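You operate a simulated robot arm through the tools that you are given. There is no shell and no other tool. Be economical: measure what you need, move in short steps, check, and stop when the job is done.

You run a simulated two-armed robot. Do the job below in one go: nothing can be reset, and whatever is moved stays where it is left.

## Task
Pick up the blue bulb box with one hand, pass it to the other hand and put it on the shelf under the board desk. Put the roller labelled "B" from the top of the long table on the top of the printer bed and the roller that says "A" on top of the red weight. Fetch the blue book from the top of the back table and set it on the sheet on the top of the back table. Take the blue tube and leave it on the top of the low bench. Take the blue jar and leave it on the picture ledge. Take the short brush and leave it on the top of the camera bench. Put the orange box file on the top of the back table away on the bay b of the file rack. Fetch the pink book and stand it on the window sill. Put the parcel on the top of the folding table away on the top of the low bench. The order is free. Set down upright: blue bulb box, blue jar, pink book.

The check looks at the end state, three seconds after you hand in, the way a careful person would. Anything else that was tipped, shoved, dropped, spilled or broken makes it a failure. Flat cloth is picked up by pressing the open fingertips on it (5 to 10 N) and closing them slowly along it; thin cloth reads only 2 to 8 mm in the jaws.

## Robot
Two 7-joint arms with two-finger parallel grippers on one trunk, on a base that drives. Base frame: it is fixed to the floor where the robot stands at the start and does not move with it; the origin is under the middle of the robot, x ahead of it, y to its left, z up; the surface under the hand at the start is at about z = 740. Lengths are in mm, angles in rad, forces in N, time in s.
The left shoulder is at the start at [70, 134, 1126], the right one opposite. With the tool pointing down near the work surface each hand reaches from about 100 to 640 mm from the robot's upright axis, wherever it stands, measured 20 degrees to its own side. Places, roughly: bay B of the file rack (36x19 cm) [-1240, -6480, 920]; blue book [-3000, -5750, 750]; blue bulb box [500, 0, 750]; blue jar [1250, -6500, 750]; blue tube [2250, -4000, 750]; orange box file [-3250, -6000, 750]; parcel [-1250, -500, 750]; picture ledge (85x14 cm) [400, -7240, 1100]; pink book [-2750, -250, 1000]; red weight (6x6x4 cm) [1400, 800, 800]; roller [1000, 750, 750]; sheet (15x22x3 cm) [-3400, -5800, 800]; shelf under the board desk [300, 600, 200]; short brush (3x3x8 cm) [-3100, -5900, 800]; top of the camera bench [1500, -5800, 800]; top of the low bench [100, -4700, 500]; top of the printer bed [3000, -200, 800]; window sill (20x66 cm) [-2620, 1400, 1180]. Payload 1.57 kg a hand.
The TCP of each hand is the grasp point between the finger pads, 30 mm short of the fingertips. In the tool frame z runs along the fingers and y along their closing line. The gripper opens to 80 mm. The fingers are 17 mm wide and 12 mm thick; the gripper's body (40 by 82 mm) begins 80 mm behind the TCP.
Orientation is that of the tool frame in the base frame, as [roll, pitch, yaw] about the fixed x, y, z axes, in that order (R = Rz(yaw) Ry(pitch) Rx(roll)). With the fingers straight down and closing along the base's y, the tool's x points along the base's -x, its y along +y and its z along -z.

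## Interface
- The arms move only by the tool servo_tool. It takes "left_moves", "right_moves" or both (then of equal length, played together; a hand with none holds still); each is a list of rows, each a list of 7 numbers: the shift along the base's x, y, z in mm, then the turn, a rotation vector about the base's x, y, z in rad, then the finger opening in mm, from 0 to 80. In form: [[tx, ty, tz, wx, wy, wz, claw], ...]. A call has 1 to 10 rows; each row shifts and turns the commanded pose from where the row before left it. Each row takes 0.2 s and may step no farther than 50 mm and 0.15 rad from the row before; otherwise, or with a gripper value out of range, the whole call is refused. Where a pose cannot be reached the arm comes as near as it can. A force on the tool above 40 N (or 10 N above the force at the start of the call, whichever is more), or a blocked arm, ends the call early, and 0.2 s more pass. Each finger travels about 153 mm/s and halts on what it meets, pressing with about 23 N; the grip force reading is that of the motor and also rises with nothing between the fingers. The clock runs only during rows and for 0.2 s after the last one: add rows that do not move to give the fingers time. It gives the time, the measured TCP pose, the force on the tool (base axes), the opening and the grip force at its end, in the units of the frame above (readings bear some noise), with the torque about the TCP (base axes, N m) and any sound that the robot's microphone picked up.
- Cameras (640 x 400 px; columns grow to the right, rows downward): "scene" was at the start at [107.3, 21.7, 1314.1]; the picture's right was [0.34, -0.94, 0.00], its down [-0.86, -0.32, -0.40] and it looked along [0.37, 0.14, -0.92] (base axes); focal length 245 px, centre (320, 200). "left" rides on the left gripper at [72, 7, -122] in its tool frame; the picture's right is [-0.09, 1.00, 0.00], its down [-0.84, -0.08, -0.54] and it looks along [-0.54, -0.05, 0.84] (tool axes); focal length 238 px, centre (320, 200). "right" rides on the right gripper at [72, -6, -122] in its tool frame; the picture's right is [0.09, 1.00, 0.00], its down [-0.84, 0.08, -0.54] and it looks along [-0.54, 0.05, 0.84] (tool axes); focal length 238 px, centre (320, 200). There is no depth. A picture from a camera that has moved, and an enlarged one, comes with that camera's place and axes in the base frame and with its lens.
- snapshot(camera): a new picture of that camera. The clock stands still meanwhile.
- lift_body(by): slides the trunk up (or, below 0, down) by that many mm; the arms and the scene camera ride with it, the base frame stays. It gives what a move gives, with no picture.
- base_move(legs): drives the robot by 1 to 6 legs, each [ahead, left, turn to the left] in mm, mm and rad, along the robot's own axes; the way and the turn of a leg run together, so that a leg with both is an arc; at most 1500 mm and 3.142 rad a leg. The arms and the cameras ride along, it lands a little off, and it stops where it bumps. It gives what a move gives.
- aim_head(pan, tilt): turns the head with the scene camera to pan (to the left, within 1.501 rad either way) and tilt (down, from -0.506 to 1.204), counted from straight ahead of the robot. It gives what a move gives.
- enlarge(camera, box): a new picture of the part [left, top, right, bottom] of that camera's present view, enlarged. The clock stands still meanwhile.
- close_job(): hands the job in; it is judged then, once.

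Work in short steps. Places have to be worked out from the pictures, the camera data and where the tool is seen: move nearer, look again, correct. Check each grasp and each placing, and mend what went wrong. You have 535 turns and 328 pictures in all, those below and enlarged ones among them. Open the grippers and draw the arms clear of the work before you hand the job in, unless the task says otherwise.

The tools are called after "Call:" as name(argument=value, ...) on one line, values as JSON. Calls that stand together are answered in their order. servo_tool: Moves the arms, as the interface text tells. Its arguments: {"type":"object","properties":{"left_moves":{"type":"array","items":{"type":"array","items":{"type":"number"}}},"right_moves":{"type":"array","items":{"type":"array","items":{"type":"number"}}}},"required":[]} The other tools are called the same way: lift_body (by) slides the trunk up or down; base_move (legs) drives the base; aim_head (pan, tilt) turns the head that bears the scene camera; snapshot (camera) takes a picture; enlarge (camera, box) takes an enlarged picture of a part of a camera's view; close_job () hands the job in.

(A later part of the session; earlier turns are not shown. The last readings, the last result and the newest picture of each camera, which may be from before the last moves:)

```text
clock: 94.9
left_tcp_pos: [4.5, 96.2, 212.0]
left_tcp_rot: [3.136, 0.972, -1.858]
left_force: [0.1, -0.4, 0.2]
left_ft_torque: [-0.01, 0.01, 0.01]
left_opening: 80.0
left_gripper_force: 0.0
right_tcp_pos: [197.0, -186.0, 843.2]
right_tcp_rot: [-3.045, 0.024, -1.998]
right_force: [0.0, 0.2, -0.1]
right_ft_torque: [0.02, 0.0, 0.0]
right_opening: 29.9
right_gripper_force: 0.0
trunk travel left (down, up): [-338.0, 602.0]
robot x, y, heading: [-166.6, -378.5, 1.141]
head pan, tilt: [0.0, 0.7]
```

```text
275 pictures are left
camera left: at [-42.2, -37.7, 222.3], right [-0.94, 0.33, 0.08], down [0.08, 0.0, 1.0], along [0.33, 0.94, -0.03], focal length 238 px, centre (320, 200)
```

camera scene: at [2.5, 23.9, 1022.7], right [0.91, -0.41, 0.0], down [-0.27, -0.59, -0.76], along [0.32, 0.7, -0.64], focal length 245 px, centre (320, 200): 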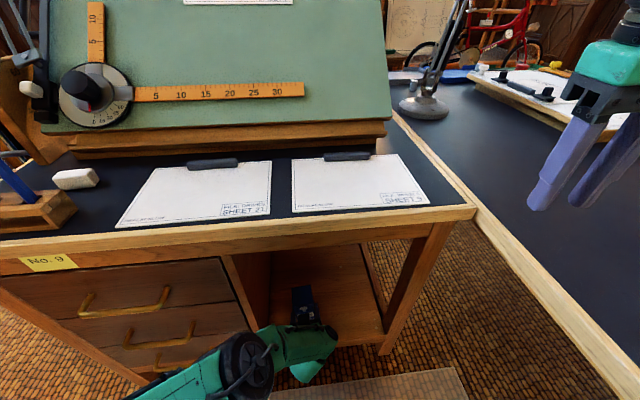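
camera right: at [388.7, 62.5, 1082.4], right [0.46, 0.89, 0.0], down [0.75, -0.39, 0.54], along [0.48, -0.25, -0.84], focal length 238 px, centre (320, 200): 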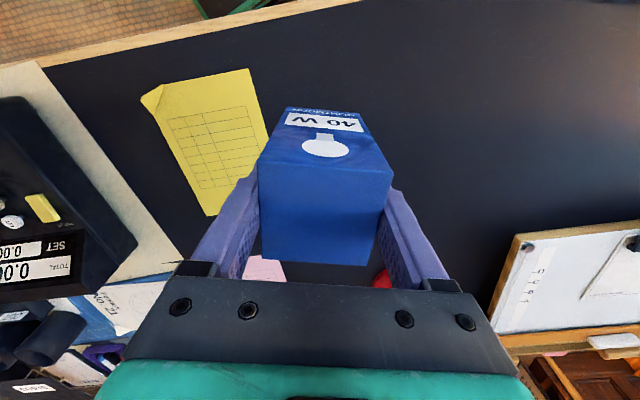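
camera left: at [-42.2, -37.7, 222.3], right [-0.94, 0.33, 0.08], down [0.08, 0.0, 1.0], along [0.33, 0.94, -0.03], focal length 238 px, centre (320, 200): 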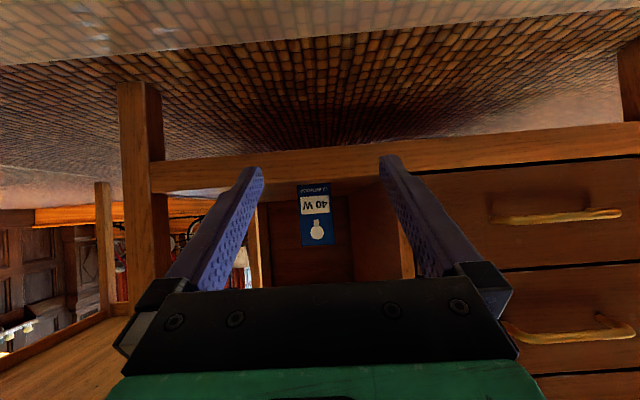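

The bulb box stands on the shelf. Now raise the trunk and bring the left hand back to a neutral downward pose.

Call:
lift_body(by=400)

Call:
servo_tool(left_moves=[[-20, 0, 30, -0.133, 0.039, 0, 80], [-20, 0, 30, -0.133, 0.039, 0, 80], [-20, 0, 30, -0.133, 0.039, 0, 80], [-20, 0, 30, -0.133, 0.039, 0, 80], [-25, 0, 30, -0.133, 0.039, 0, 80], [-25, -10, 30, -0.133, 0.039, 0, 80], [-25, -10, 30, -0.133, 0.039, 0, 80], [-25, -10, 30, 0, 0, -0.07, 80], [-25, -10, 30, 0, 0, -0.07, 80]])

Call:
lift_body(by=178)

Call:
aim_head(pan=-0.6, tilt=0.35)

Call:
snapshot(camera="scene")

Call:
aim_head(pan=0.5, tilt=0.35)

Call:
snapshot(camera="scene")

Call:
aim_head(pan=1.5, tilt=0.35)

Call:
snapshot(camera="scene")

```text
clock: 98.8
left_tcp_pos: [3.7, 96.4, 611.2]
left_tcp_rot: [3.134, 0.971, -1.858]
left_force: [0.8, -0.1, -0.7]
left_ft_torque: [-0.01, 0.01, 0.0]
left_opening: 80.0
left_gripper_force: 0.0
right_tcp_pos: [197.4, -184.1, 1241.8]
right_tcp_rot: [-3.044, 0.022, -1.999]
right_force: [0.1, 0.3, 0.7]
right_ft_torque: [-0.02, 0.0, -0.01]
right_opening: 29.9
right_gripper_force: 0.1
trunk travel left (down, up): [-738.0, 202.0]
robot x, y, heading: [-164.6, -379.5, 1.143]
head pan, tilt: [0.0, 0.7]
```

```text
clock: 100.8
left_tcp_pos: [-202.6, 55.2, 880.9]
left_tcp_rot: [3.139, 0.003, -1.997]
left_force: [0.5, 0.4, 0.6]
left_ft_torque: [0.02, 0.02, 0.03]
left_opening: 80.1
left_gripper_force: 0.1
right_tcp_pos: [195.9, -185.3, 1242.7]
right_tcp_rot: [-3.045, 0.024, -1.998]
right_force: [-1.1, 0.2, -1.0]
right_ft_torque: [0.01, 0.01, 0.02]
right_opening: 30.0
right_gripper_force: 0.0
trunk travel left (down, up): [-738.0, 202.0]
robot x, y, heading: [-163.8, -380.4, 1.142]
head pan, tilt: [0.0, 0.7]
```

```text
clock: 102.7
left_tcp_pos: [-201.9, 55.1, 1058.8]
left_tcp_rot: [3.139, 0.002, -1.997]
left_force: [0.2, 0.5, 0.5]
left_ft_torque: [0.01, -0.02, 0.0]
left_opening: 79.8
left_gripper_force: 0.1
right_tcp_pos: [197.3, -184.0, 1419.6]
right_tcp_rot: [-3.045, 0.023, -1.999]
right_force: [-0.2, 0.4, 0.4]
right_ft_torque: [-0.04, 0.04, -0.01]
right_opening: 30.1
right_gripper_force: 0.1
trunk travel left (down, up): [-916.0, 24.0]
robot x, y, heading: [-166.5, -379.1, 1.135]
head pan, tilt: [0.0, 0.7]
```

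```text
clock: 103.7
left_tcp_pos: [-201.9, 56.0, 1057.4]
left_tcp_rot: [3.139, 0.002, -1.997]
left_force: [0.0, -0.7, 0.2]
left_ft_torque: [-0.01, -0.04, 0.04]
left_opening: 80.3
left_gripper_force: 0.1
right_tcp_pos: [198.1, -183.4, 1419.8]
right_tcp_rot: [-3.043, 0.023, -2.0]
right_force: [1.0, -0.3, 0.4]
right_ft_torque: [0.01, -0.03, -0.02]
right_opening: 30.2
right_gripper_force: 0.0
trunk travel left (down, up): [-916.0, 24.0]
robot x, y, heading: [-165.8, -382.9, 1.137]
head pan, tilt: [-0.6, 0.351]
```

```text
274 pictures are left
camera scene: at [-61.0, -285.5, 1595.0], right [0.52, -0.86, 0.0], down [-0.29, -0.18, -0.94], along [0.8, 0.48, -0.34], focal length 245 px, centre (320, 200)
```

scene: 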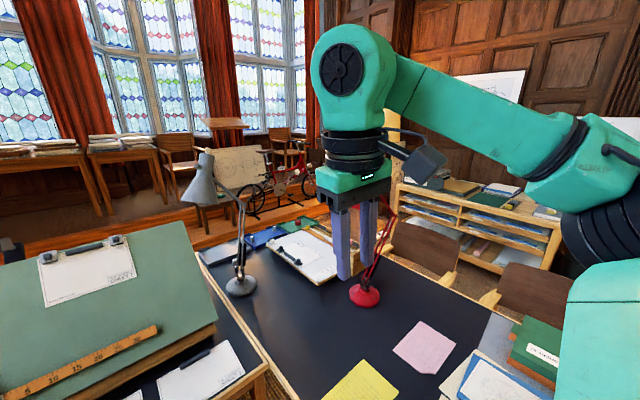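

```text
clock: 105.1
left_tcp_pos: [-201.3, 56.3, 1057.2]
left_tcp_rot: [3.138, 0.004, -1.996]
left_force: [0.5, -0.6, -0.6]
left_ft_torque: [0.05, 0.0, -0.02]
left_opening: 80.0
left_gripper_force: 0.1
right_tcp_pos: [198.1, -184.0, 1420.2]
right_tcp_rot: [-3.046, 0.023, -1.997]
right_force: [0.4, 0.4, -0.6]
right_ft_torque: [0.0, 0.0, 0.04]
right_opening: 30.1
right_gripper_force: 0.1
trunk travel left (down, up): [-916.0, 24.0]
robot x, y, heading: [-165.0, -379.1, 1.142]
head pan, tilt: [0.499, 0.351]
```

```text
273 pictures are left
camera scene: at [-147.0, -240.5, 1595.1], right [1.0, 0.07, 0.0], down [0.02, -0.34, -0.94], along [-0.06, 0.94, -0.34], focal length 245 px, centre (320, 200)
```

scene: 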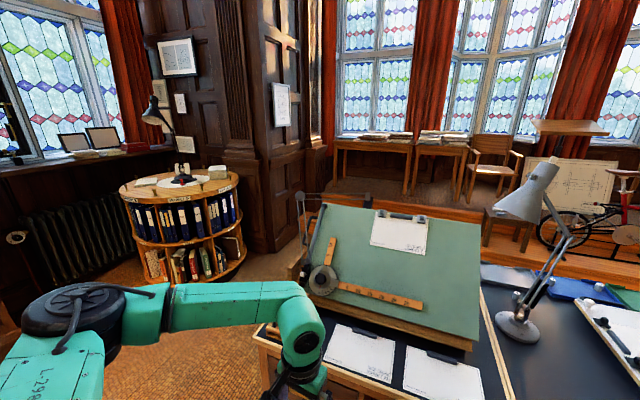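

```text
clock: 106.3
left_tcp_pos: [-200.9, 55.7, 1058.2]
left_tcp_rot: [3.138, 0.001, -1.996]
left_force: [1.6, -0.2, -0.4]
left_ft_torque: [0.01, 0.01, 0.01]
left_opening: 80.2
left_gripper_force: 0.0
right_tcp_pos: [197.5, -184.4, 1421.2]
right_tcp_rot: [-3.043, 0.023, -1.999]
right_force: [0.0, -0.2, -0.1]
right_ft_torque: [0.01, 0.01, 0.01]
right_opening: 30.2
right_gripper_force: 0.1
trunk travel left (down, up): [-916.0, 24.0]
robot x, y, heading: [-162.9, -379.5, 1.137]
head pan, tilt: [1.499, 0.351]
```

```text
272 pictures are left
camera scene: at [-222.2, -288.6, 1595.1], right [0.48, 0.88, 0.0], down [0.3, -0.17, -0.94], along [-0.82, 0.45, -0.34], focal length 245 px, centre (320, 200)
```

scene: 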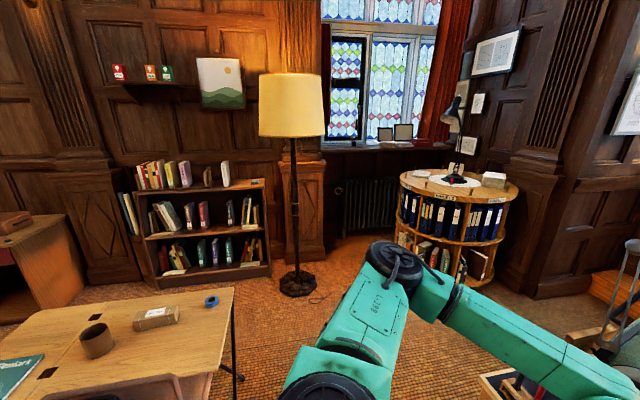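

Next: the rollers, reached best from the long table's left end behind the board desk. I drive around the board desk's left side with the trunk high.

Call:
base_move(legs=[[0, 0, 0.12], [390, 845, 0], [900, 130, 0]])

Call:
aim_head(pan=-1.0, tilt=0.45)

Call:
snapshot(camera="scene")

Call:
aim_head(pan=-0.1, tilt=0.4)

Call:
snapshot(camera="scene")

```text
clock: 116.1
left_tcp_pos: [-803.6, 1559.4, 1058.1]
left_tcp_rot: [3.138, 0.002, -1.869]
left_force: [-0.3, 0.2, -0.1]
left_ft_torque: [0.02, -0.01, 0.0]
left_opening: 79.9
left_gripper_force: 0.1
right_tcp_pos: [-378.6, 1371.2, 1420.3]
right_tcp_rot: [-3.044, 0.023, -1.872]
right_force: [-0.2, 0.4, 0.6]
right_ft_torque: [0.03, 0.0, -0.02]
right_opening: 30.0
right_gripper_force: 0.0
trunk travel left (down, up): [-916.0, 24.0]
robot x, y, heading: [-709.2, 1133.1, 1.269]
head pan, tilt: [1.499, 0.351]
```

```text
clock: 118.4
left_tcp_pos: [-802.9, 1559.3, 1057.8]
left_tcp_rot: [3.137, 0.001, -1.869]
left_force: [0.7, -0.8, -0.5]
left_ft_torque: [-0.02, -0.01, -0.01]
left_opening: 80.1
left_gripper_force: 0.0
right_tcp_pos: [-378.2, 1372.5, 1419.4]
right_tcp_rot: [-3.043, 0.022, -1.871]
right_force: [-0.2, 0.4, 0.6]
right_ft_torque: [0.02, -0.02, 0.0]
right_opening: 29.9
right_gripper_force: 0.1
trunk travel left (down, up): [-916.0, 24.0]
robot x, y, heading: [-710.0, 1129.8, 1.273]
head pan, tilt: [-1.0, 0.45]
```

```text
271 pictures are left
camera scene: at [-605.6, 1205.8, 1585.9], right [0.26, -0.96, 0.0], down [-0.42, -0.12, -0.9], along [0.87, 0.24, -0.44], focal length 245 px, centre (320, 200)
```

scene: 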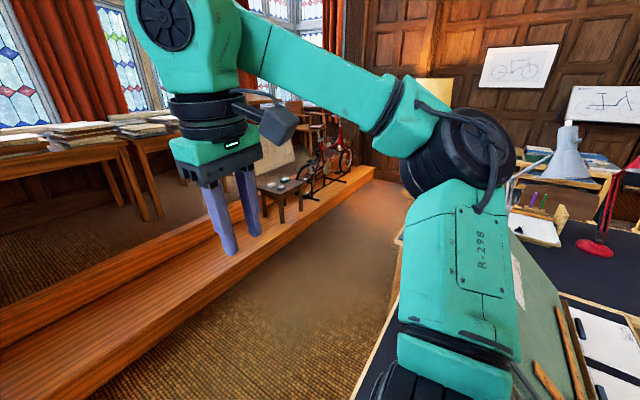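

```text
clock: 119.6
left_tcp_pos: [-804.5, 1560.8, 1057.3]
left_tcp_rot: [3.138, 0.001, -1.869]
left_force: [-0.5, -0.6, 0.4]
left_ft_torque: [-0.02, 0.02, 0.03]
left_opening: 80.1
left_gripper_force: 0.0
right_tcp_pos: [-378.0, 1372.5, 1419.5]
right_tcp_rot: [-3.044, 0.022, -1.871]
right_force: [-0.6, -0.3, -0.4]
right_ft_torque: [0.0, -0.01, -0.02]
right_opening: 30.1
right_gripper_force: 0.0
trunk travel left (down, up): [-916.0, 24.0]
robot x, y, heading: [-710.7, 1134.5, 1.268]
head pan, tilt: [-0.099, 0.4]
```

```text
270 pictures are left
camera scene: at [-657.9, 1266.5, 1590.5], right [0.92, -0.39, 0.0], down [-0.15, -0.36, -0.92], along [0.36, 0.85, -0.39], focal length 245 px, centre (320, 200)
```

scene: 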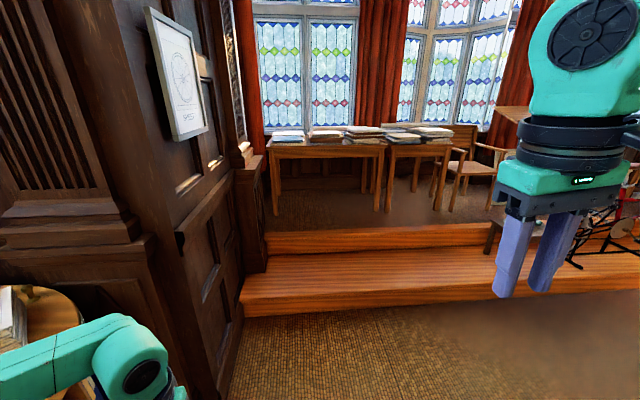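

The steps are far enough (u≈2400). Continue around the back of the desk to the long table's left end.

Call:
base_move(legs=[[400, -200, 0], [250, -700, 0], [188, -924, 0]])

Call:
base_move(legs=[[0, 0, -1.57], [0, 0, -1.57]])

Call:
aim_head(pan=0, tilt=0.8)

Call:
snapshot(camera="scene")

```text
clock: 123.4
left_tcp_pos: [-384.5, 1905.5, 1059.4]
left_tcp_rot: [3.139, 0.001, -1.962]
left_force: [0.4, -0.2, -0.1]
left_ft_torque: [-0.03, -0.03, 0.02]
left_opening: 80.1
left_gripper_force: 0.1
right_tcp_pos: [21.4, 1680.5, 1421.6]
right_tcp_rot: [-3.043, 0.025, -1.967]
right_force: [0.5, 0.4, 0.0]
right_ft_torque: [0.04, -0.02, 0.0]
right_opening: 29.7
right_gripper_force: 0.0
trunk travel left (down, up): [-916.0, 24.0]
robot x, y, heading: [-330.6, 1472.9, 1.174]
head pan, tilt: [-0.099, 0.4]
stopped in leg 2: the robot was blocked; the commanded pose is now the measured one
```

```text
clock: 127.5
left_tcp_pos: [102.7, 1544.6, 1059.4]
left_tcp_rot: [3.136, 0.0, 2.791]
left_force: [-0.6, 0.4, 0.0]
left_ft_torque: [0.02, 0.03, 0.02]
left_opening: 80.1
left_gripper_force: 0.1
right_tcp_pos: [-104.8, 1127.7, 1420.1]
right_tcp_rot: [-3.044, 0.025, 2.792]
right_force: [0.3, 0.1, -0.7]
right_ft_torque: [-0.04, 0.01, 0.0]
right_opening: 29.8
right_gripper_force: 0.1
trunk travel left (down, up): [-916.0, 24.0]
robot x, y, heading: [-330.9, 1474.5, -0.352]
head pan, tilt: [-0.099, 0.4]
stopped in leg 1: the robot was blocked; the commanded pose is now the measured one
```

```text
clock: 128.3
left_tcp_pos: [101.7, 1543.7, 1057.3]
left_tcp_rot: [3.138, 0.002, 2.791]
left_force: [0.1, 0.2, 0.3]
left_ft_torque: [0.0, 0.02, 0.0]
left_opening: 80.2
left_gripper_force: 0.0
right_tcp_pos: [-105.7, 1128.6, 1420.0]
right_tcp_rot: [-3.042, 0.024, 2.79]
right_force: [-0.3, -0.1, -0.5]
right_ft_torque: [-0.02, -0.03, -0.01]
right_opening: 29.8
right_gripper_force: 0.1
trunk travel left (down, up): [-916.0, 24.0]
robot x, y, heading: [-330.0, 1473.3, -0.354]
head pan, tilt: [0.0, 0.799]
```

```text
269 pictures are left
camera scene: at [-204.2, 1429.1, 1555.5], right [-0.35, -0.94, 0.0], down [-0.67, 0.25, -0.7], along [0.65, -0.24, -0.72], focal length 245 px, centre (320, 200)
```

scene: 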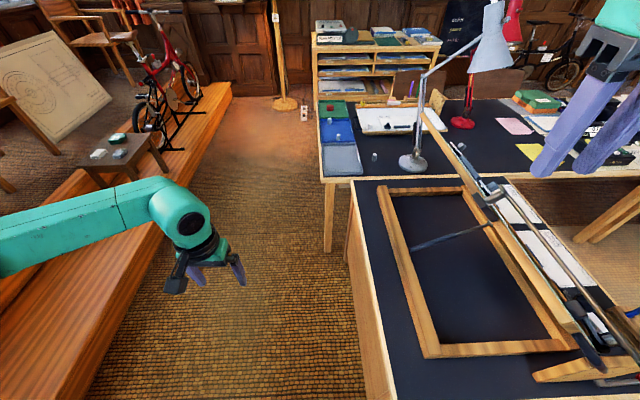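

I bumped the back corner of the board desk slightly (base about 250 mm from it); it looks unmoved. Shift away from it, then go along behind the tables to the long table's end.

Call:
base_move(legs=[[0, 240, 0.04], [1500, 0, 0]])

Call:
base_move(legs=[[0, 0, -1.56]])

Call:
snapshot(camera="scene")

```text
clock: 137.2
left_tcp_pos: [1615.2, 1324.5, 1058.9]
left_tcp_rot: [3.138, 0.002, 2.831]
left_force: [0.9, 0.4, 0.4]
left_ft_torque: [-0.01, 0.0, -0.02]
left_opening: 80.0
left_gripper_force: 0.0
right_tcp_pos: [1423.2, 899.8, 1420.6]
right_tcp_rot: [-3.043, 0.024, 2.832]
right_force: [-0.3, -0.2, 0.5]
right_ft_torque: [-0.03, 0.01, 0.02]
right_opening: 30.0
right_gripper_force: 0.0
trunk travel left (down, up): [-916.0, 24.0]
robot x, y, heading: [1187.8, 1231.2, -0.315]
head pan, tilt: [0.0, 0.799]
```

```text
clock: 141.4
left_tcp_pos: [1274.7, 805.4, 1058.7]
left_tcp_rot: [3.14, 0.001, 1.262]
left_force: [0.4, 0.1, -0.1]
left_ft_torque: [-0.02, -0.01, 0.01]
left_opening: 80.2
left_gripper_force: 0.1
right_tcp_pos: [851.8, 998.5, 1420.8]
right_tcp_rot: [-3.044, 0.025, 1.262]
right_force: [1.1, -0.2, 0.5]
right_ft_torque: [-0.03, -0.01, -0.01]
right_opening: 30.1
right_gripper_force: 0.0
trunk travel left (down, up): [-916.0, 24.0]
robot x, y, heading: [1185.0, 1236.9, -1.885]
head pan, tilt: [0.0, 0.799]
```

```text
268 pictures are left
camera scene: at [1148.1, 1111.6, 1555.4], right [-0.95, 0.31, 0.0], down [0.22, 0.68, -0.7], along [-0.21, -0.66, -0.72], focal length 245 px, centre (320, 200)
```

scene: 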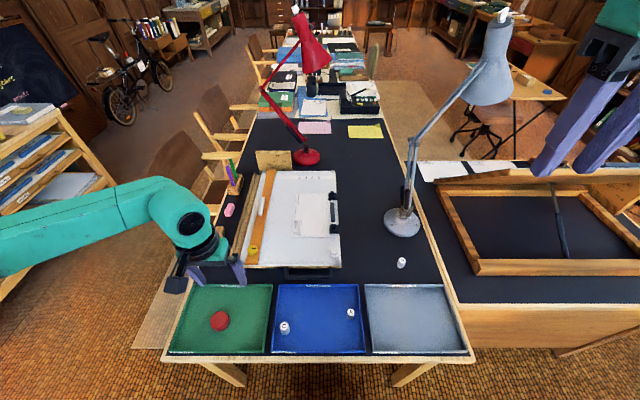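

Great view. Enlarge the tray zone to identify the rollers and weight.

Call:
enlarge(camera="scene", box=[180, 270, 360, 370])

Call:
enlarge(camera="scene", box=[230, 160, 440, 290])

```text
3.56 times, centred on (270, 320) of scene
camera zoom: at [1148.1, 1111.6, 1555.4], right [-0.95, 0.31, 0.0], down [0.22, 0.68, -0.7], along [-0.21, -0.66, -0.72], focal length 872 px, centre (498, -227)
```

zoom: 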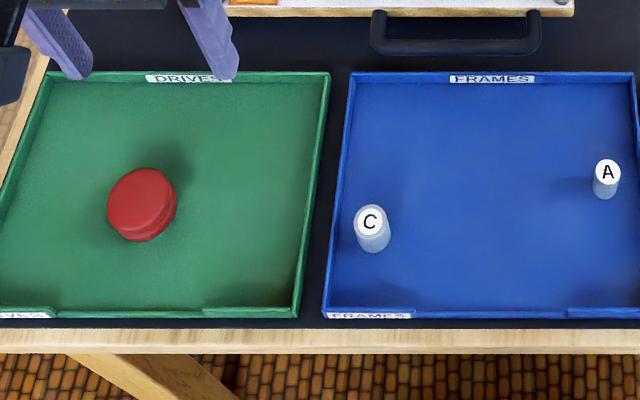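

```text
3.05 times, centred on (335, 225) of scene
camera zoom: at [1148.1, 1111.6, 1555.4], right [-0.95, 0.31, 0.0], down [0.22, 0.68, -0.7], along [-0.21, -0.66, -0.72], focal length 747 px, centre (274, 124)
```

zoom: 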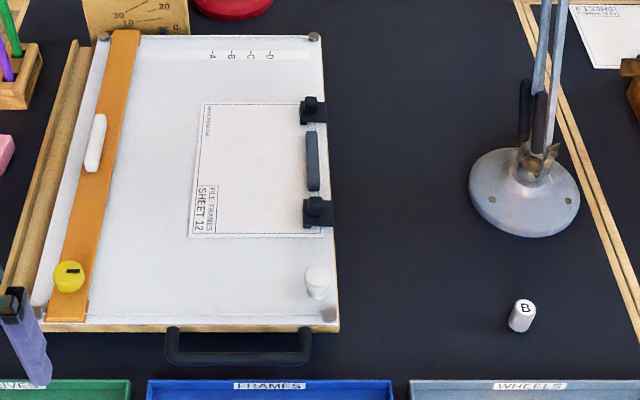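

Roller A is in the blue tray at ≈(981, 889), the red weight at ≈(1354, 782), roller B on the table at ≈(736, 775). Shift the base 150 right and lower the trunk.

Call:
base_move(legs=[[15, -150, 0]])

Call:
lift_body(by=-150)

Call:
snapshot(camera="left")

```text
clock: 142.8
left_tcp_pos: [1129.9, 838.4, 1057.4]
left_tcp_rot: [3.14, 0.001, 1.262]
left_force: [-0.8, 0.4, -0.3]
left_ft_torque: [-0.01, 0.03, -0.02]
left_opening: 79.9
left_gripper_force: 0.0
right_tcp_pos: [707.3, 1028.0, 1421.5]
right_tcp_rot: [-3.041, 0.025, 1.264]
right_force: [-0.2, -0.2, 0.4]
right_ft_torque: [0.03, 0.03, -0.01]
right_opening: 30.2
right_gripper_force: 0.1
trunk travel left (down, up): [-916.0, 24.0]
robot x, y, heading: [1038.9, 1262.3, -1.882]
head pan, tilt: [0.0, 0.799]
```

```text
clock: 144.5
left_tcp_pos: [1127.8, 837.5, 907.8]
left_tcp_rot: [3.138, 0.001, 1.263]
left_force: [0.2, -1.2, -0.4]
left_ft_torque: [0.02, 0.04, 0.04]
left_opening: 80.0
left_gripper_force: 0.1
right_tcp_pos: [702.5, 1029.2, 1270.9]
right_tcp_rot: [-3.043, 0.025, 1.264]
right_force: [0.6, -0.4, -0.5]
right_ft_torque: [0.01, -0.04, -0.02]
right_opening: 29.8
right_gripper_force: 0.0
trunk travel left (down, up): [-766.0, 174.0]
robot x, y, heading: [1036.0, 1267.8, -1.879]
head pan, tilt: [0.0, 0.799]
```

```text
265 pictures are left
camera left: at [1154.3, 905.2, 1030.9], right [0.92, -0.39, 0.0], down [-0.33, -0.77, 0.54], along [-0.21, -0.5, -0.84], focal length 238 px, centre (320, 200)
```

left: 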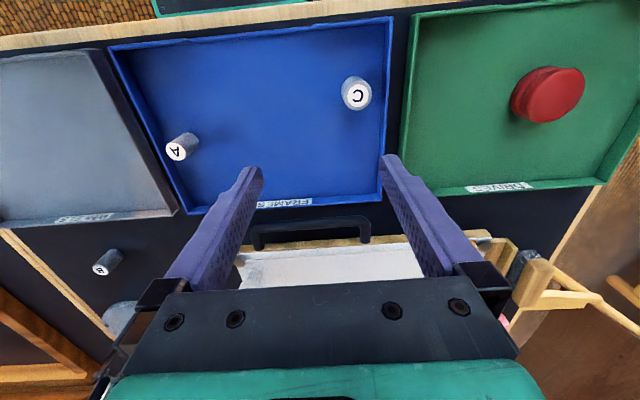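

Move the left hand over roller A.

Call:
servo_tool(left_moves=[[-38, 11, 0, 0, 0, 0, 60], [-38, 12, 0, 0, 0, 0, 50], [-38, 12, 0, 0, 0, 0, 50], [-38, 12, 0, 0, 0, 0, 50], [0, 0, -20, 0, 0, 0, 50]])

Call:
snapshot(camera="left")

```text
clock: 145.7
left_tcp_pos: [976.4, 886.0, 888.1]
left_tcp_rot: [3.138, 0.003, 1.264]
left_force: [0.0, 0.5, -0.2]
left_ft_torque: [0.02, 0.0, -0.01]
left_opening: 49.9
left_gripper_force: 0.0
right_tcp_pos: [702.4, 1030.0, 1270.1]
right_tcp_rot: [-3.043, 0.024, 1.263]
right_force: [0.6, -0.1, 0.5]
right_ft_torque: [-0.01, 0.0, -0.02]
right_opening: 30.1
right_gripper_force: 0.1
trunk travel left (down, up): [-766.0, 174.0]
robot x, y, heading: [1037.6, 1267.5, -1.882]
head pan, tilt: [0.0, 0.799]
```

```text
264 pictures are left
camera left: at [1003.0, 952.5, 1010.3], right [0.92, -0.39, 0.0], down [-0.33, -0.77, 0.54], along [-0.21, -0.5, -0.84], focal length 238 px, centre (320, 200)
```

left: 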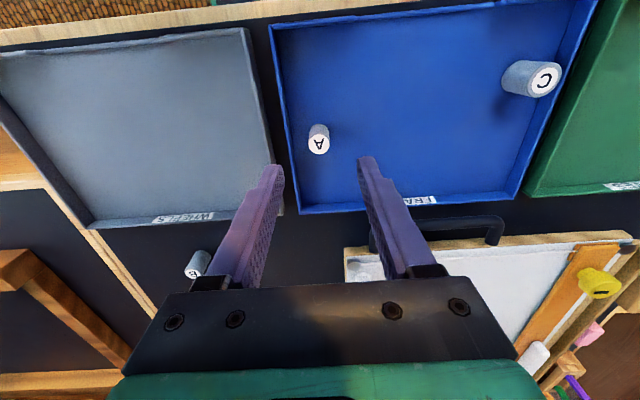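

Roller A stands at ≈(972, 881), only ~27 mm from the tray's rim, so I turn the hand about 90° to close parallel to the rim.

Call:
servo_tool(left_moves=[[-4, -5, 0, 0, 0, 0.15, 50], [0, 0, 0, 0, 0, 0.15, 50], [0, 0, 0, 0, 0, 0.15, 50], [0, 0, 0, 0, 0, 0.15, 50], [0, 0, 0, 0, 0, 0.15, 50], [0, 0, 0, 0, 0, 0.15, 50], [0, 0, 0, 0, 0, 0.15, 50], [0, 0, 0, 0, 0, 0.15, 50], [0, 0, 0, 0, 0, 0.15, 50], [0, 0, 0, 0, 0, 0.15, 50]])

Call:
snapshot(camera="left")

```text
clock: 147.9
left_tcp_pos: [971.8, 881.0, 887.6]
left_tcp_rot: [3.134, 0.002, 2.763]
left_force: [0.5, 0.6, 0.1]
left_ft_torque: [0.01, 0.04, 0.01]
left_opening: 49.9
left_gripper_force: 0.0
right_tcp_pos: [700.9, 1029.1, 1270.6]
right_tcp_rot: [-3.043, 0.025, 1.263]
right_force: [-0.7, -0.1, 0.8]
right_ft_torque: [0.0, 0.01, -0.02]
right_opening: 29.9
right_gripper_force: 0.0
trunk travel left (down, up): [-766.0, 174.0]
robot x, y, heading: [1038.5, 1268.3, -1.885]
head pan, tilt: [0.0, 0.799]
```

```text
263 pictures are left
camera left: at [906.0, 912.5, 1010.9], right [0.45, 0.89, 0.0], down [0.75, -0.38, 0.54], along [0.49, -0.24, -0.84], focal length 238 px, centre (320, 200)
```

left: 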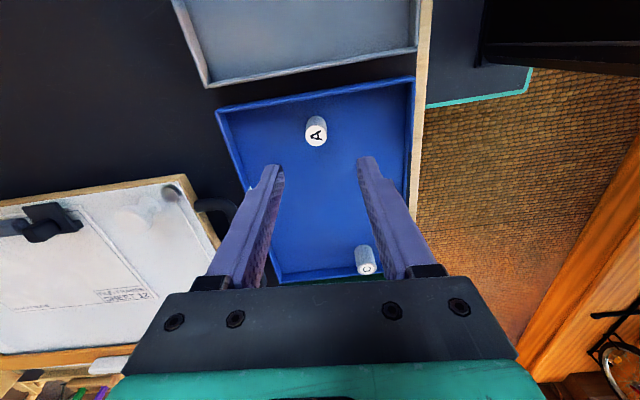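

Centred. Descend to TCP z≈792 and close.

Call:
servo_tool(left_moves=[[-2, 0, -30, 0, 0, 0, 50], [0, 0, -30, 0, 0, 0, 50], [0, 0, -25, 0, 0, 0, 50], [0, 0, -10, 0, 0, 0, 50], [0, 0, 0, 0, 0, 0, 30], [0, 0, 0, 0, 0, 0, 10], [0, 0, 0, 0, 0, 0, 0], [0, 0, 0, 0, 0, 0, 0]])

Call:
snapshot(camera="left")

```text
clock: 149.7
left_tcp_pos: [969.6, 879.7, 792.3]
left_tcp_rot: [3.137, 0.001, 2.763]
left_force: [-1.1, 0.0, -0.5]
left_ft_torque: [0.01, -0.01, -0.01]
left_opening: 20.9
left_gripper_force: 22.8
right_tcp_pos: [702.0, 1028.7, 1270.0]
right_tcp_rot: [-3.043, 0.024, 1.264]
right_force: [0.2, 0.4, 0.1]
right_ft_torque: [-0.03, -0.03, -0.01]
right_opening: 29.8
right_gripper_force: 0.1
trunk travel left (down, up): [-766.0, 174.0]
robot x, y, heading: [1037.0, 1264.6, -1.882]
head pan, tilt: [0.0, 0.799]
```

```text
262 pictures are left
camera left: at [905.0, 912.6, 915.9], right [0.45, 0.89, 0.0], down [0.75, -0.38, 0.54], along [0.49, -0.24, -0.84], focal length 238 px, centre (320, 200)
```

left: 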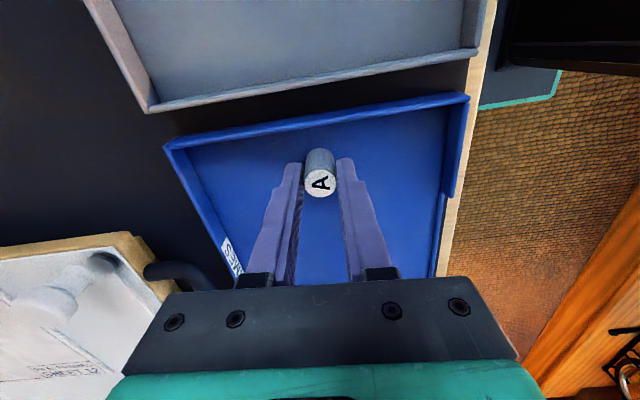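

Gripped. Lift slowly and turn the hand back while moving toward the weight.

Call:
servo_tool(left_moves=[[0, 0, 8, 0, 0, 0, 0], [0, 0, 15, 0, 0, 0, 0], [0, 0, 25, 0, 0, 0, 0], [0, 0, 30, 0, 0, 0, 0], [0, 0, 30, 0, 0, 0, 0], [15, -4, 0, 0, 0, -0.15, 0], [15, -4, 0, 0, 0, -0.15, 0], [15, -4, 0, 0, 0, -0.15, 0], [15, -4, 0, 0, 0, -0.15, 0], [15, -4, 0, 0, 0, -0.15, 0]])

Call:
base_move(legs=[[0, 150, 0]])

Call:
servo_tool(left_moves=[[20, -8, 0, 0, 0, -0.15, 0], [20, -8, 0, 0, 0, -0.15, 0], [20, -8, 0, 0, 0, -0.15, 0], [20, -8, 0, 0, 0, -0.15, 0], [20, -8, 0, 0, 0, -0.15, 0]])

Call:
snapshot(camera="left")

```text
clock: 151.9
left_tcp_pos: [1044.4, 858.9, 900.7]
left_tcp_rot: [3.139, 0.001, 2.009]
left_force: [0.6, -0.4, -1.3]
left_ft_torque: [-0.01, 0.01, -0.02]
left_opening: 21.4
left_gripper_force: 23.2
right_tcp_pos: [703.6, 1028.4, 1271.5]
right_tcp_rot: [-3.044, 0.025, 1.264]
right_force: [-0.1, -0.1, 1.1]
right_ft_torque: [-0.01, -0.01, -0.01]
right_opening: 30.1
right_gripper_force: 0.0
trunk travel left (down, up): [-766.0, 174.0]
robot x, y, heading: [1035.4, 1262.8, -1.881]
head pan, tilt: [0.0, 0.799]
```

```text
clock: 153.3
left_tcp_pos: [1183.5, 817.0, 900.1]
left_tcp_rot: [3.136, 0.001, 2.01]
left_force: [-0.4, 0.3, -1.7]
left_ft_torque: [-0.03, -0.01, -0.01]
left_opening: 21.0
left_gripper_force: 22.7
right_tcp_pos: [842.0, 984.5, 1269.6]
right_tcp_rot: [-3.046, 0.025, 1.26]
right_force: [-0.7, -0.1, -0.3]
right_ft_torque: [0.01, -0.03, 0.03]
right_opening: 29.9
right_gripper_force: 0.1
trunk travel left (down, up): [-766.0, 174.0]
robot x, y, heading: [1181.8, 1220.9, -1.884]
head pan, tilt: [0.0, 0.799]
```

```text
clock: 154.5
left_tcp_pos: [1286.3, 776.3, 901.2]
left_tcp_rot: [3.139, 0.0, 1.259]
left_force: [0.4, 0.5, -0.8]
left_ft_torque: [0.03, 0.02, 0.01]
left_opening: 21.0
left_gripper_force: 23.1
right_tcp_pos: [844.1, 983.9, 1270.4]
right_tcp_rot: [-3.044, 0.025, 1.26]
right_force: [0.3, 1.3, -0.7]
right_ft_torque: [0.02, -0.01, 0.0]
right_opening: 29.9
right_gripper_force: 0.2
trunk travel left (down, up): [-766.0, 174.0]
robot x, y, heading: [1178.2, 1223.9, -1.89]
head pan, tilt: [0.0, 0.799]
```

```text
261 pictures are left
camera left: at [1313.8, 841.0, 1023.7], right [0.92, -0.39, 0.0], down [-0.33, -0.77, 0.54], along [-0.21, -0.5, -0.84], focal length 238 px, centre (320, 200)
```

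left: 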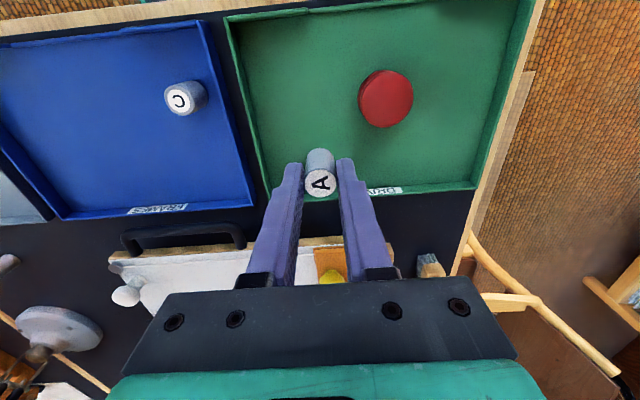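

Weight top centre ≈ (1354, 781). Move above it and descend to just above contact (expected TCP 832).

Call:
servo_tool(left_moves=[[34, 2, 0, 0, 0, 0, 0], [34, 3, 0, 0, 0, 0, 0], [0, 0, -25, 0, 0, 0, 0], [0, 0, -25, 0, 0, 0, 0], [0, 0, -5, 0, 0, 0, 0], [0, 0, 0, 0, 0, 0, 0]])

Call:
snapshot(camera="left")

Call:
enlarge(camera="scene", box=[130, 230, 310, 370])

```text
clock: 155.9
left_tcp_pos: [1353.4, 779.6, 845.7]
left_tcp_rot: [3.14, 0.001, 1.262]
left_force: [0.0, -0.1, 0.0]
left_ft_torque: [-0.02, 0.0, -0.03]
left_opening: 20.8
left_gripper_force: 22.5
right_tcp_pos: [844.5, 983.6, 1270.3]
right_tcp_rot: [-3.044, 0.025, 1.258]
right_force: [-0.2, 1.0, 0.6]
right_ft_torque: [0.02, -0.01, -0.01]
right_opening: 29.9
right_gripper_force: 0.0
trunk travel left (down, up): [-766.0, 174.0]
robot x, y, heading: [1181.8, 1219.7, -1.884]
head pan, tilt: [0.0, 0.799]
```

```text
260 pictures are left
camera left: at [1380.4, 846.2, 969.0], right [0.92, -0.39, 0.0], down [-0.33, -0.77, 0.54], along [-0.21, -0.5, -0.84], focal length 238 px, centre (320, 200)
```

left: 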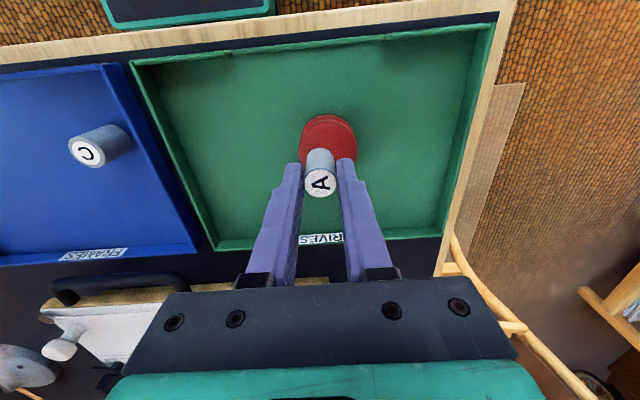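

```text
2.86 times, centred on (220, 300) of scene
camera zoom: at [1141.0, 1097.6, 1405.4], right [-0.95, 0.31, 0.0], down [0.22, 0.68, -0.7], along [-0.21, -0.66, -0.72], focal length 700 px, centre (606, -86)
```

zoom: 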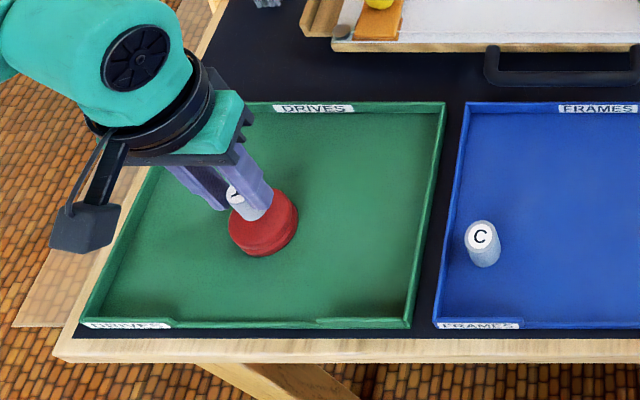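

Correct by (6, 5) and descend gently until contact.

Call:
servo_tool(left_moves=[[6, 5, 0, 0, 0, 0, 0], [0, 0, -4, 0, 0, 0, 0], [0, 0, -3, 0, 0, 0, 0], [0, 0, -2, 0, 0, 0, 0], [0, 0, -2, 0, 0, 0, 0], [0, 0, 0, 0, 0, 0, 0]])

Call:
enlarge(camera="left", box=[240, 80, 400, 220])

```text
clock: 157.3
left_tcp_pos: [1358.3, 784.0, 836.0]
left_tcp_rot: [3.139, 0.001, 1.263]
left_force: [0.1, 0.3, -1.0]
left_ft_torque: [0.0, -0.03, 0.03]
left_opening: 21.1
left_gripper_force: 22.9
right_tcp_pos: [843.5, 984.1, 1270.2]
right_tcp_rot: [-3.045, 0.026, 1.262]
right_force: [-0.2, -0.1, -0.3]
right_ft_torque: [-0.01, 0.02, 0.02]
right_opening: 30.1
right_gripper_force: 0.0
trunk travel left (down, up): [-766.0, 174.0]
robot x, y, heading: [1180.7, 1224.7, -1.881]
head pan, tilt: [0.0, 0.799]
```

```text
2.86 times, centred on (320, 150) of left
camera zoom: at [1386.6, 851.5, 957.6], right [0.92, -0.39, 0.0], down [-0.33, -0.77, 0.54], along [-0.21, -0.5, -0.84], focal length 681 px, centre (320, 343)
```

zoom: 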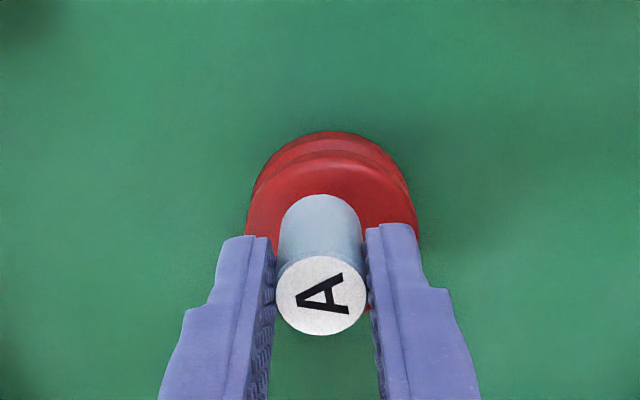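

Call:
servo_tool(left_moves=[[0, 0, -2, 0, 0, 0, 0], [0, 0, -2, 0, 0, 0, 0], [0, 0, 0, 0, 0, 0, 0]])

Call:
servo_tool(left_moves=[[0, 0, -2, 0, 0, 0, 0], [0, 0, -1, 0, 0, 0, 0], [0, 0, 0, 0, 0, 0, 0]])

```text
clock: 158.1
left_tcp_pos: [1359.6, 784.2, 831.3]
left_tcp_rot: [3.137, -0.001, 1.263]
left_force: [1.3, 0.3, -1.8]
left_ft_torque: [0.01, -0.01, -0.02]
left_opening: 20.9
left_gripper_force: 22.8
right_tcp_pos: [843.5, 983.8, 1270.8]
right_tcp_rot: [-3.043, 0.025, 1.259]
right_force: [-0.9, 0.8, -0.9]
right_ft_torque: [0.02, -0.02, -0.01]
right_opening: 30.4
right_gripper_force: 0.0
trunk travel left (down, up): [-766.0, 174.0]
robot x, y, heading: [1181.7, 1223.0, -1.883]
head pan, tilt: [0.0, 0.799]
```

```text
clock: 158.9
left_tcp_pos: [1359.5, 783.5, 828.4]
left_tcp_rot: [3.137, 0.0, 1.261]
left_force: [-1.2, 0.1, -0.9]
left_ft_torque: [0.0, 0.04, 0.02]
left_opening: 21.1
left_gripper_force: 23.3
right_tcp_pos: [844.4, 983.9, 1271.0]
right_tcp_rot: [-3.045, 0.025, 1.26]
right_force: [-0.7, -0.4, -1.1]
right_ft_torque: [0.01, -0.04, 0.02]
right_opening: 29.8
right_gripper_force: 0.1
trunk travel left (down, up): [-766.0, 174.0]
robot x, y, heading: [1183.1, 1222.9, -1.887]
head pan, tilt: [0.0, 0.799]
```

Call:
servo_tool(left_moves=[[0, 0, -2, 0, 0, 0, 0], [0, 0, -2, 0, 0, 0, 0], [0, 0, 0, 0, 0, 0, 0]])

Call:
servo_tool(left_moves=[[0, 0, -2, 0, 0, 0, 0], [0, 0, -1, 0, 0, 0, 0], [0, 0, 0, 0, 0, 0, 0]])

Call:
enlarge(camera="left", box=[240, 80, 400, 220])

```text
clock: 159.7
left_tcp_pos: [1359.0, 784.3, 825.5]
left_tcp_rot: [3.138, 0.004, 1.262]
left_force: [1.7, -1.0, 9.1]
left_ft_torque: [0.0, -0.05, 0.03]
left_opening: 21.2
left_gripper_force: 23.4
right_tcp_pos: [845.3, 984.9, 1270.4]
right_tcp_rot: [-3.044, 0.024, 1.262]
right_force: [0.3, -0.1, 0.5]
right_ft_torque: [0.0, 0.02, 0.03]
right_opening: 29.9
right_gripper_force: 0.1
trunk travel left (down, up): [-766.0, 174.0]
robot x, y, heading: [1180.0, 1220.2, -1.881]
head pan, tilt: [0.0, 0.799]
```

```text
clock: 160.5
left_tcp_pos: [1359.3, 786.4, 822.7]
left_tcp_rot: [3.135, 0.006, 1.261]
left_force: [4.7, -4.8, 23.7]
left_ft_torque: [-0.21, -0.14, 0.03]
left_opening: 20.9
left_gripper_force: 22.8
right_tcp_pos: [843.3, 987.2, 1271.4]
right_tcp_rot: [-3.046, 0.025, 1.258]
right_force: [-0.1, 0.1, 0.4]
right_ft_torque: [-0.01, -0.02, -0.01]
right_opening: 29.7
right_gripper_force: 0.1
trunk travel left (down, up): [-766.0, 174.0]
robot x, y, heading: [1179.3, 1218.9, -1.882]
head pan, tilt: [0.0, 0.799]
```

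```text
2.86 times, centred on (320, 150) of left
camera zoom: at [1386.5, 852.5, 945.1], right [0.92, -0.39, 0.01], down [-0.33, -0.77, 0.55], along [-0.21, -0.5, -0.84], focal length 681 px, centre (320, 343)
```

zoom: 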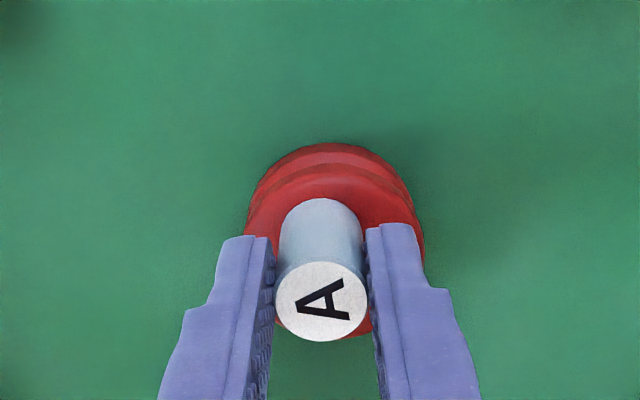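

Contact. Ease up 3 mm, open and withdraw straight up.

Call:
servo_tool(left_moves=[[0, 0, 3, 0, 0, 0, 0], [0, 0, 0, 0, 0, 0, 0], [0, 0, 0, 0, 0, 0, 26], [0, 0, 0, 0, 0, 0, 35], [0, 0, 0, 0, 0, 0, 45], [0, 0, 20, 0, 0, 0, 45], [0, 0, 40, 0, 0, 0, 45], [0, 0, 40, 0, 0, 0, 45]])

Call:
snapshot(camera="left")

```text
clock: 162.3
left_tcp_pos: [1357.5, 785.5, 925.7]
left_tcp_rot: [3.139, 0.0, 1.262]
left_force: [-0.5, -1.1, 0.2]
left_ft_torque: [-0.02, 0.01, -0.01]
left_opening: 44.8
left_gripper_force: 0.0
right_tcp_pos: [844.1, 984.5, 1270.5]
right_tcp_rot: [-3.043, 0.024, 1.26]
right_force: [0.2, 0.0, 0.2]
right_ft_torque: [-0.01, 0.0, -0.01]
right_opening: 30.0
right_gripper_force: 0.1
trunk travel left (down, up): [-766.0, 174.0]
robot x, y, heading: [1177.1, 1220.4, -1.881]
head pan, tilt: [0.0, 0.799]
```

```text
256 pictures are left
camera left: at [1386.3, 852.5, 1047.7], right [0.92, -0.39, 0.0], down [-0.33, -0.77, 0.54], along [-0.21, -0.5, -0.84], focal length 238 px, centre (320, 200)
```

left: 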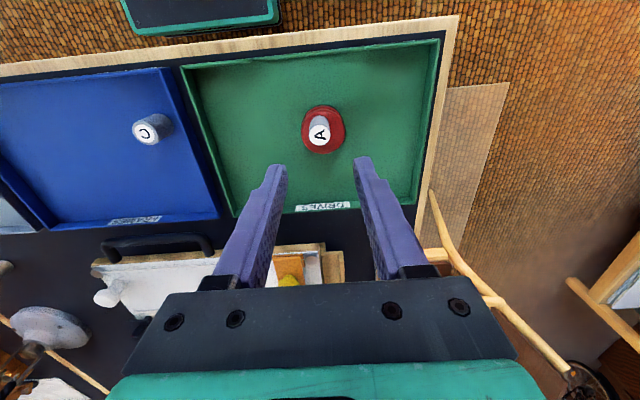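

Roller A stands on the weight. Now shift right and bring the right hand over roller B.

Call:
base_move(legs=[[0, -170, 0]])

Call:
servo_tool(right_moves=[[5.4, -26, -36, 0, 0, 0, 50], [5.4, -26, -36, 0, 0, 0, 50], [5.4, -26, -36, 0, 0, 0, 50], [5.4, -26, -36, 0, 0, 0, 50], [5.4, -26, -36, 0, 0, 0, 50], [5.4, -26, -36, 0, 0, 0, 50], [5.4, -26, -36, 0, 0, 0, 50], [5.4, -26, -36, -0.006, -0.1, 0, 50], [5.4, -26, -36, 0, 0, 0, 50], [5.4, -26, -36, 0, 0, 0, 50]])

Call:
snapshot(camera="right")

Call:
snapshot(camera="scene")

```text
clock: 163.8
left_tcp_pos: [1198.0, 836.7, 924.2]
left_tcp_rot: [3.139, 0.001, 1.262]
left_force: [0.3, -0.7, 0.5]
left_ft_torque: [0.0, 0.01, -0.02]
left_opening: 45.0
left_gripper_force: 0.1
right_tcp_pos: [685.9, 1035.6, 1271.7]
right_tcp_rot: [-3.041, 0.024, 1.261]
right_force: [0.2, -0.3, -0.1]
right_ft_torque: [0.0, 0.01, 0.04]
right_opening: 30.2
right_gripper_force: 0.2
trunk travel left (down, up): [-766.0, 174.0]
robot x, y, heading: [1017.7, 1272.3, -1.883]
head pan, tilt: [0.0, 0.799]
```

```text
clock: 166.0
left_tcp_pos: [1198.4, 835.8, 924.0]
left_tcp_rot: [3.139, 0.0, 1.261]
left_force: [0.6, 0.6, 0.0]
left_ft_torque: [0.03, -0.02, -0.02]
left_opening: 45.1
left_gripper_force: 0.0
right_tcp_pos: [737.0, 774.7, 910.7]
right_tcp_rot: [-3.139, -0.002, 1.259]
right_force: [0.8, -0.6, 0.7]
right_ft_torque: [0.04, 0.01, -0.01]
right_opening: 50.2
right_gripper_force: 0.1
trunk travel left (down, up): [-766.0, 174.0]
robot x, y, heading: [1017.0, 1273.3, -1.883]
head pan, tilt: [0.0, 0.799]
```

```text
255 pictures are left
camera right: at [753.9, 843.9, 1031.2], right [0.98, -0.22, 0.0], down [-0.18, -0.82, 0.54], along [-0.12, -0.53, -0.84], focal length 238 px, centre (320, 200)
```

right: 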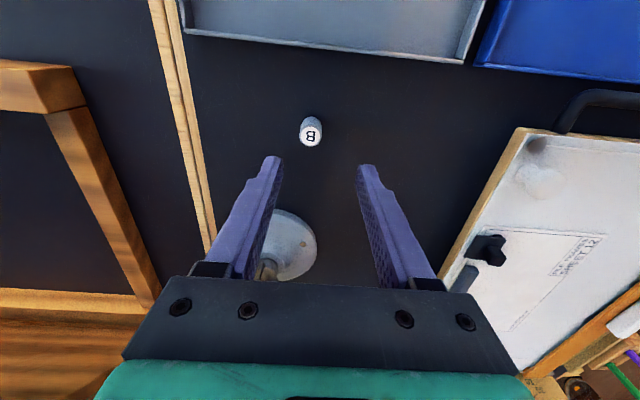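

```text
254 pictures are left
camera scene: at [981.3, 1148.1, 1405.3], right [-0.95, 0.31, 0.0], down [0.22, 0.68, -0.7], along [-0.22, -0.66, -0.72], focal length 245 px, centre (320, 200)
```

scene: 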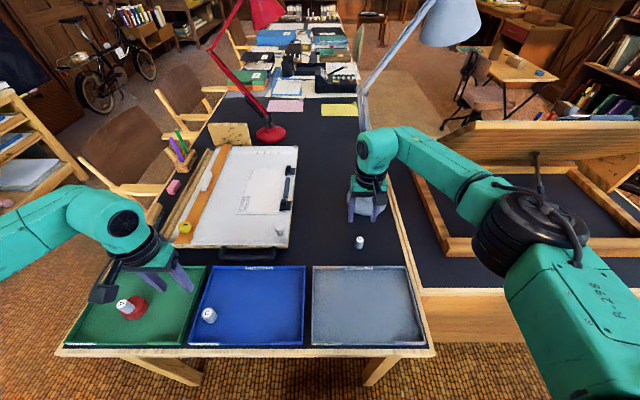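

B at ≈(726, 771). Align, descend and grip.

Call:
servo_tool(right_moves=[[-11, -4, -30, 0, 0, 0, 50], [0, 0, -40, 0, 0, 0, 50], [0, 0, -20, 0, 0, 0, 50]])

Call:
snapshot(camera="right")

```text
clock: 166.8
left_tcp_pos: [1197.9, 837.3, 925.4]
left_tcp_rot: [3.137, 0.001, 1.26]
left_force: [0.5, -0.1, 0.5]
left_ft_torque: [0.0, 0.02, -0.02]
left_opening: 44.9
left_gripper_force: 0.0
right_tcp_pos: [725.0, 772.4, 820.6]
right_tcp_rot: [-3.139, 0.0, 1.259]
right_force: [-0.3, 0.6, -0.1]
right_ft_torque: [-0.03, 0.03, 0.01]
right_opening: 50.1
right_gripper_force: 0.0
trunk travel left (down, up): [-766.0, 174.0]
robot x, y, heading: [1020.6, 1274.3, -1.886]
head pan, tilt: [0.0, 0.799]
```

```text
253 pictures are left
camera right: at [742.1, 842.7, 941.8], right [0.98, -0.22, 0.0], down [-0.18, -0.82, 0.54], along [-0.12, -0.53, -0.84], focal length 238 px, centre (320, 200)
```

right: 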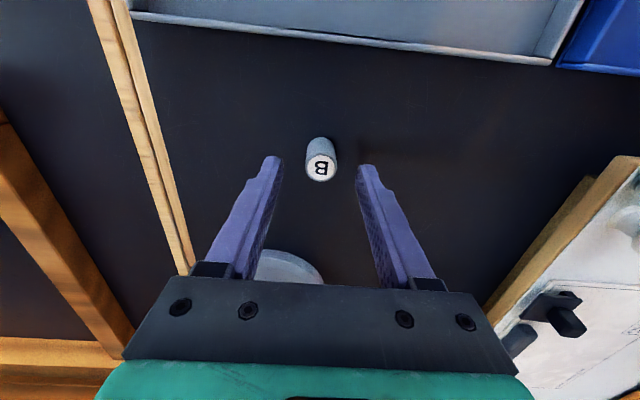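

Call:
servo_tool(right_moves=[[0, 0, -25, 0, 0, 0, 50], [0, 0, -15, 0, 0, 0, 50], [0, 0, 0, 0, 0, 0, 30], [0, 0, 0, 0, 0, 0, 10], [0, 0, 0, 0, 0, 0, 0], [0, 0, 0, 0, 0, 0, 0], [0, 0, 8, 0, 0, 0, 0], [0, 0, 15, 0, 0, 0, 0], [0, 0, 25, 0, 0, 0, 0]])

Call:
snapshot(camera="right")

```text
clock: 168.8
left_tcp_pos: [1197.7, 838.5, 924.5]
left_tcp_rot: [3.138, 0.003, 1.262]
left_force: [0.0, -0.1, 0.3]
left_ft_torque: [0.0, 0.02, -0.04]
left_opening: 44.9
left_gripper_force: 0.2
right_tcp_pos: [726.6, 778.5, 831.3]
right_tcp_rot: [-3.139, 0.001, 1.258]
right_force: [-0.6, -0.6, -0.5]
right_ft_torque: [0.01, 0.01, 0.0]
right_opening: 0.0
right_gripper_force: 21.4
right hand out of reach, approached as far as the arm can: row 2
trunk travel left (down, up): [-766.0, 174.0]
robot x, y, heading: [1019.9, 1274.5, -1.881]
head pan, tilt: [0.0, 0.799]
```

```text
252 pictures are left
camera right: at [742.9, 846.9, 951.9], right [0.98, -0.22, 0.0], down [-0.18, -0.82, 0.54], along [-0.12, -0.53, -0.84], focal length 238 px, centre (320, 200)
```

right: 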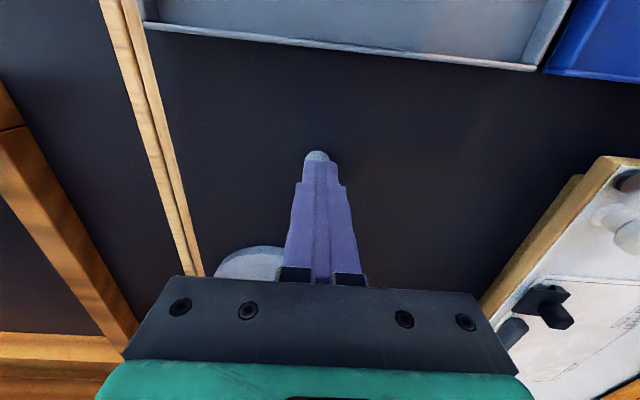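

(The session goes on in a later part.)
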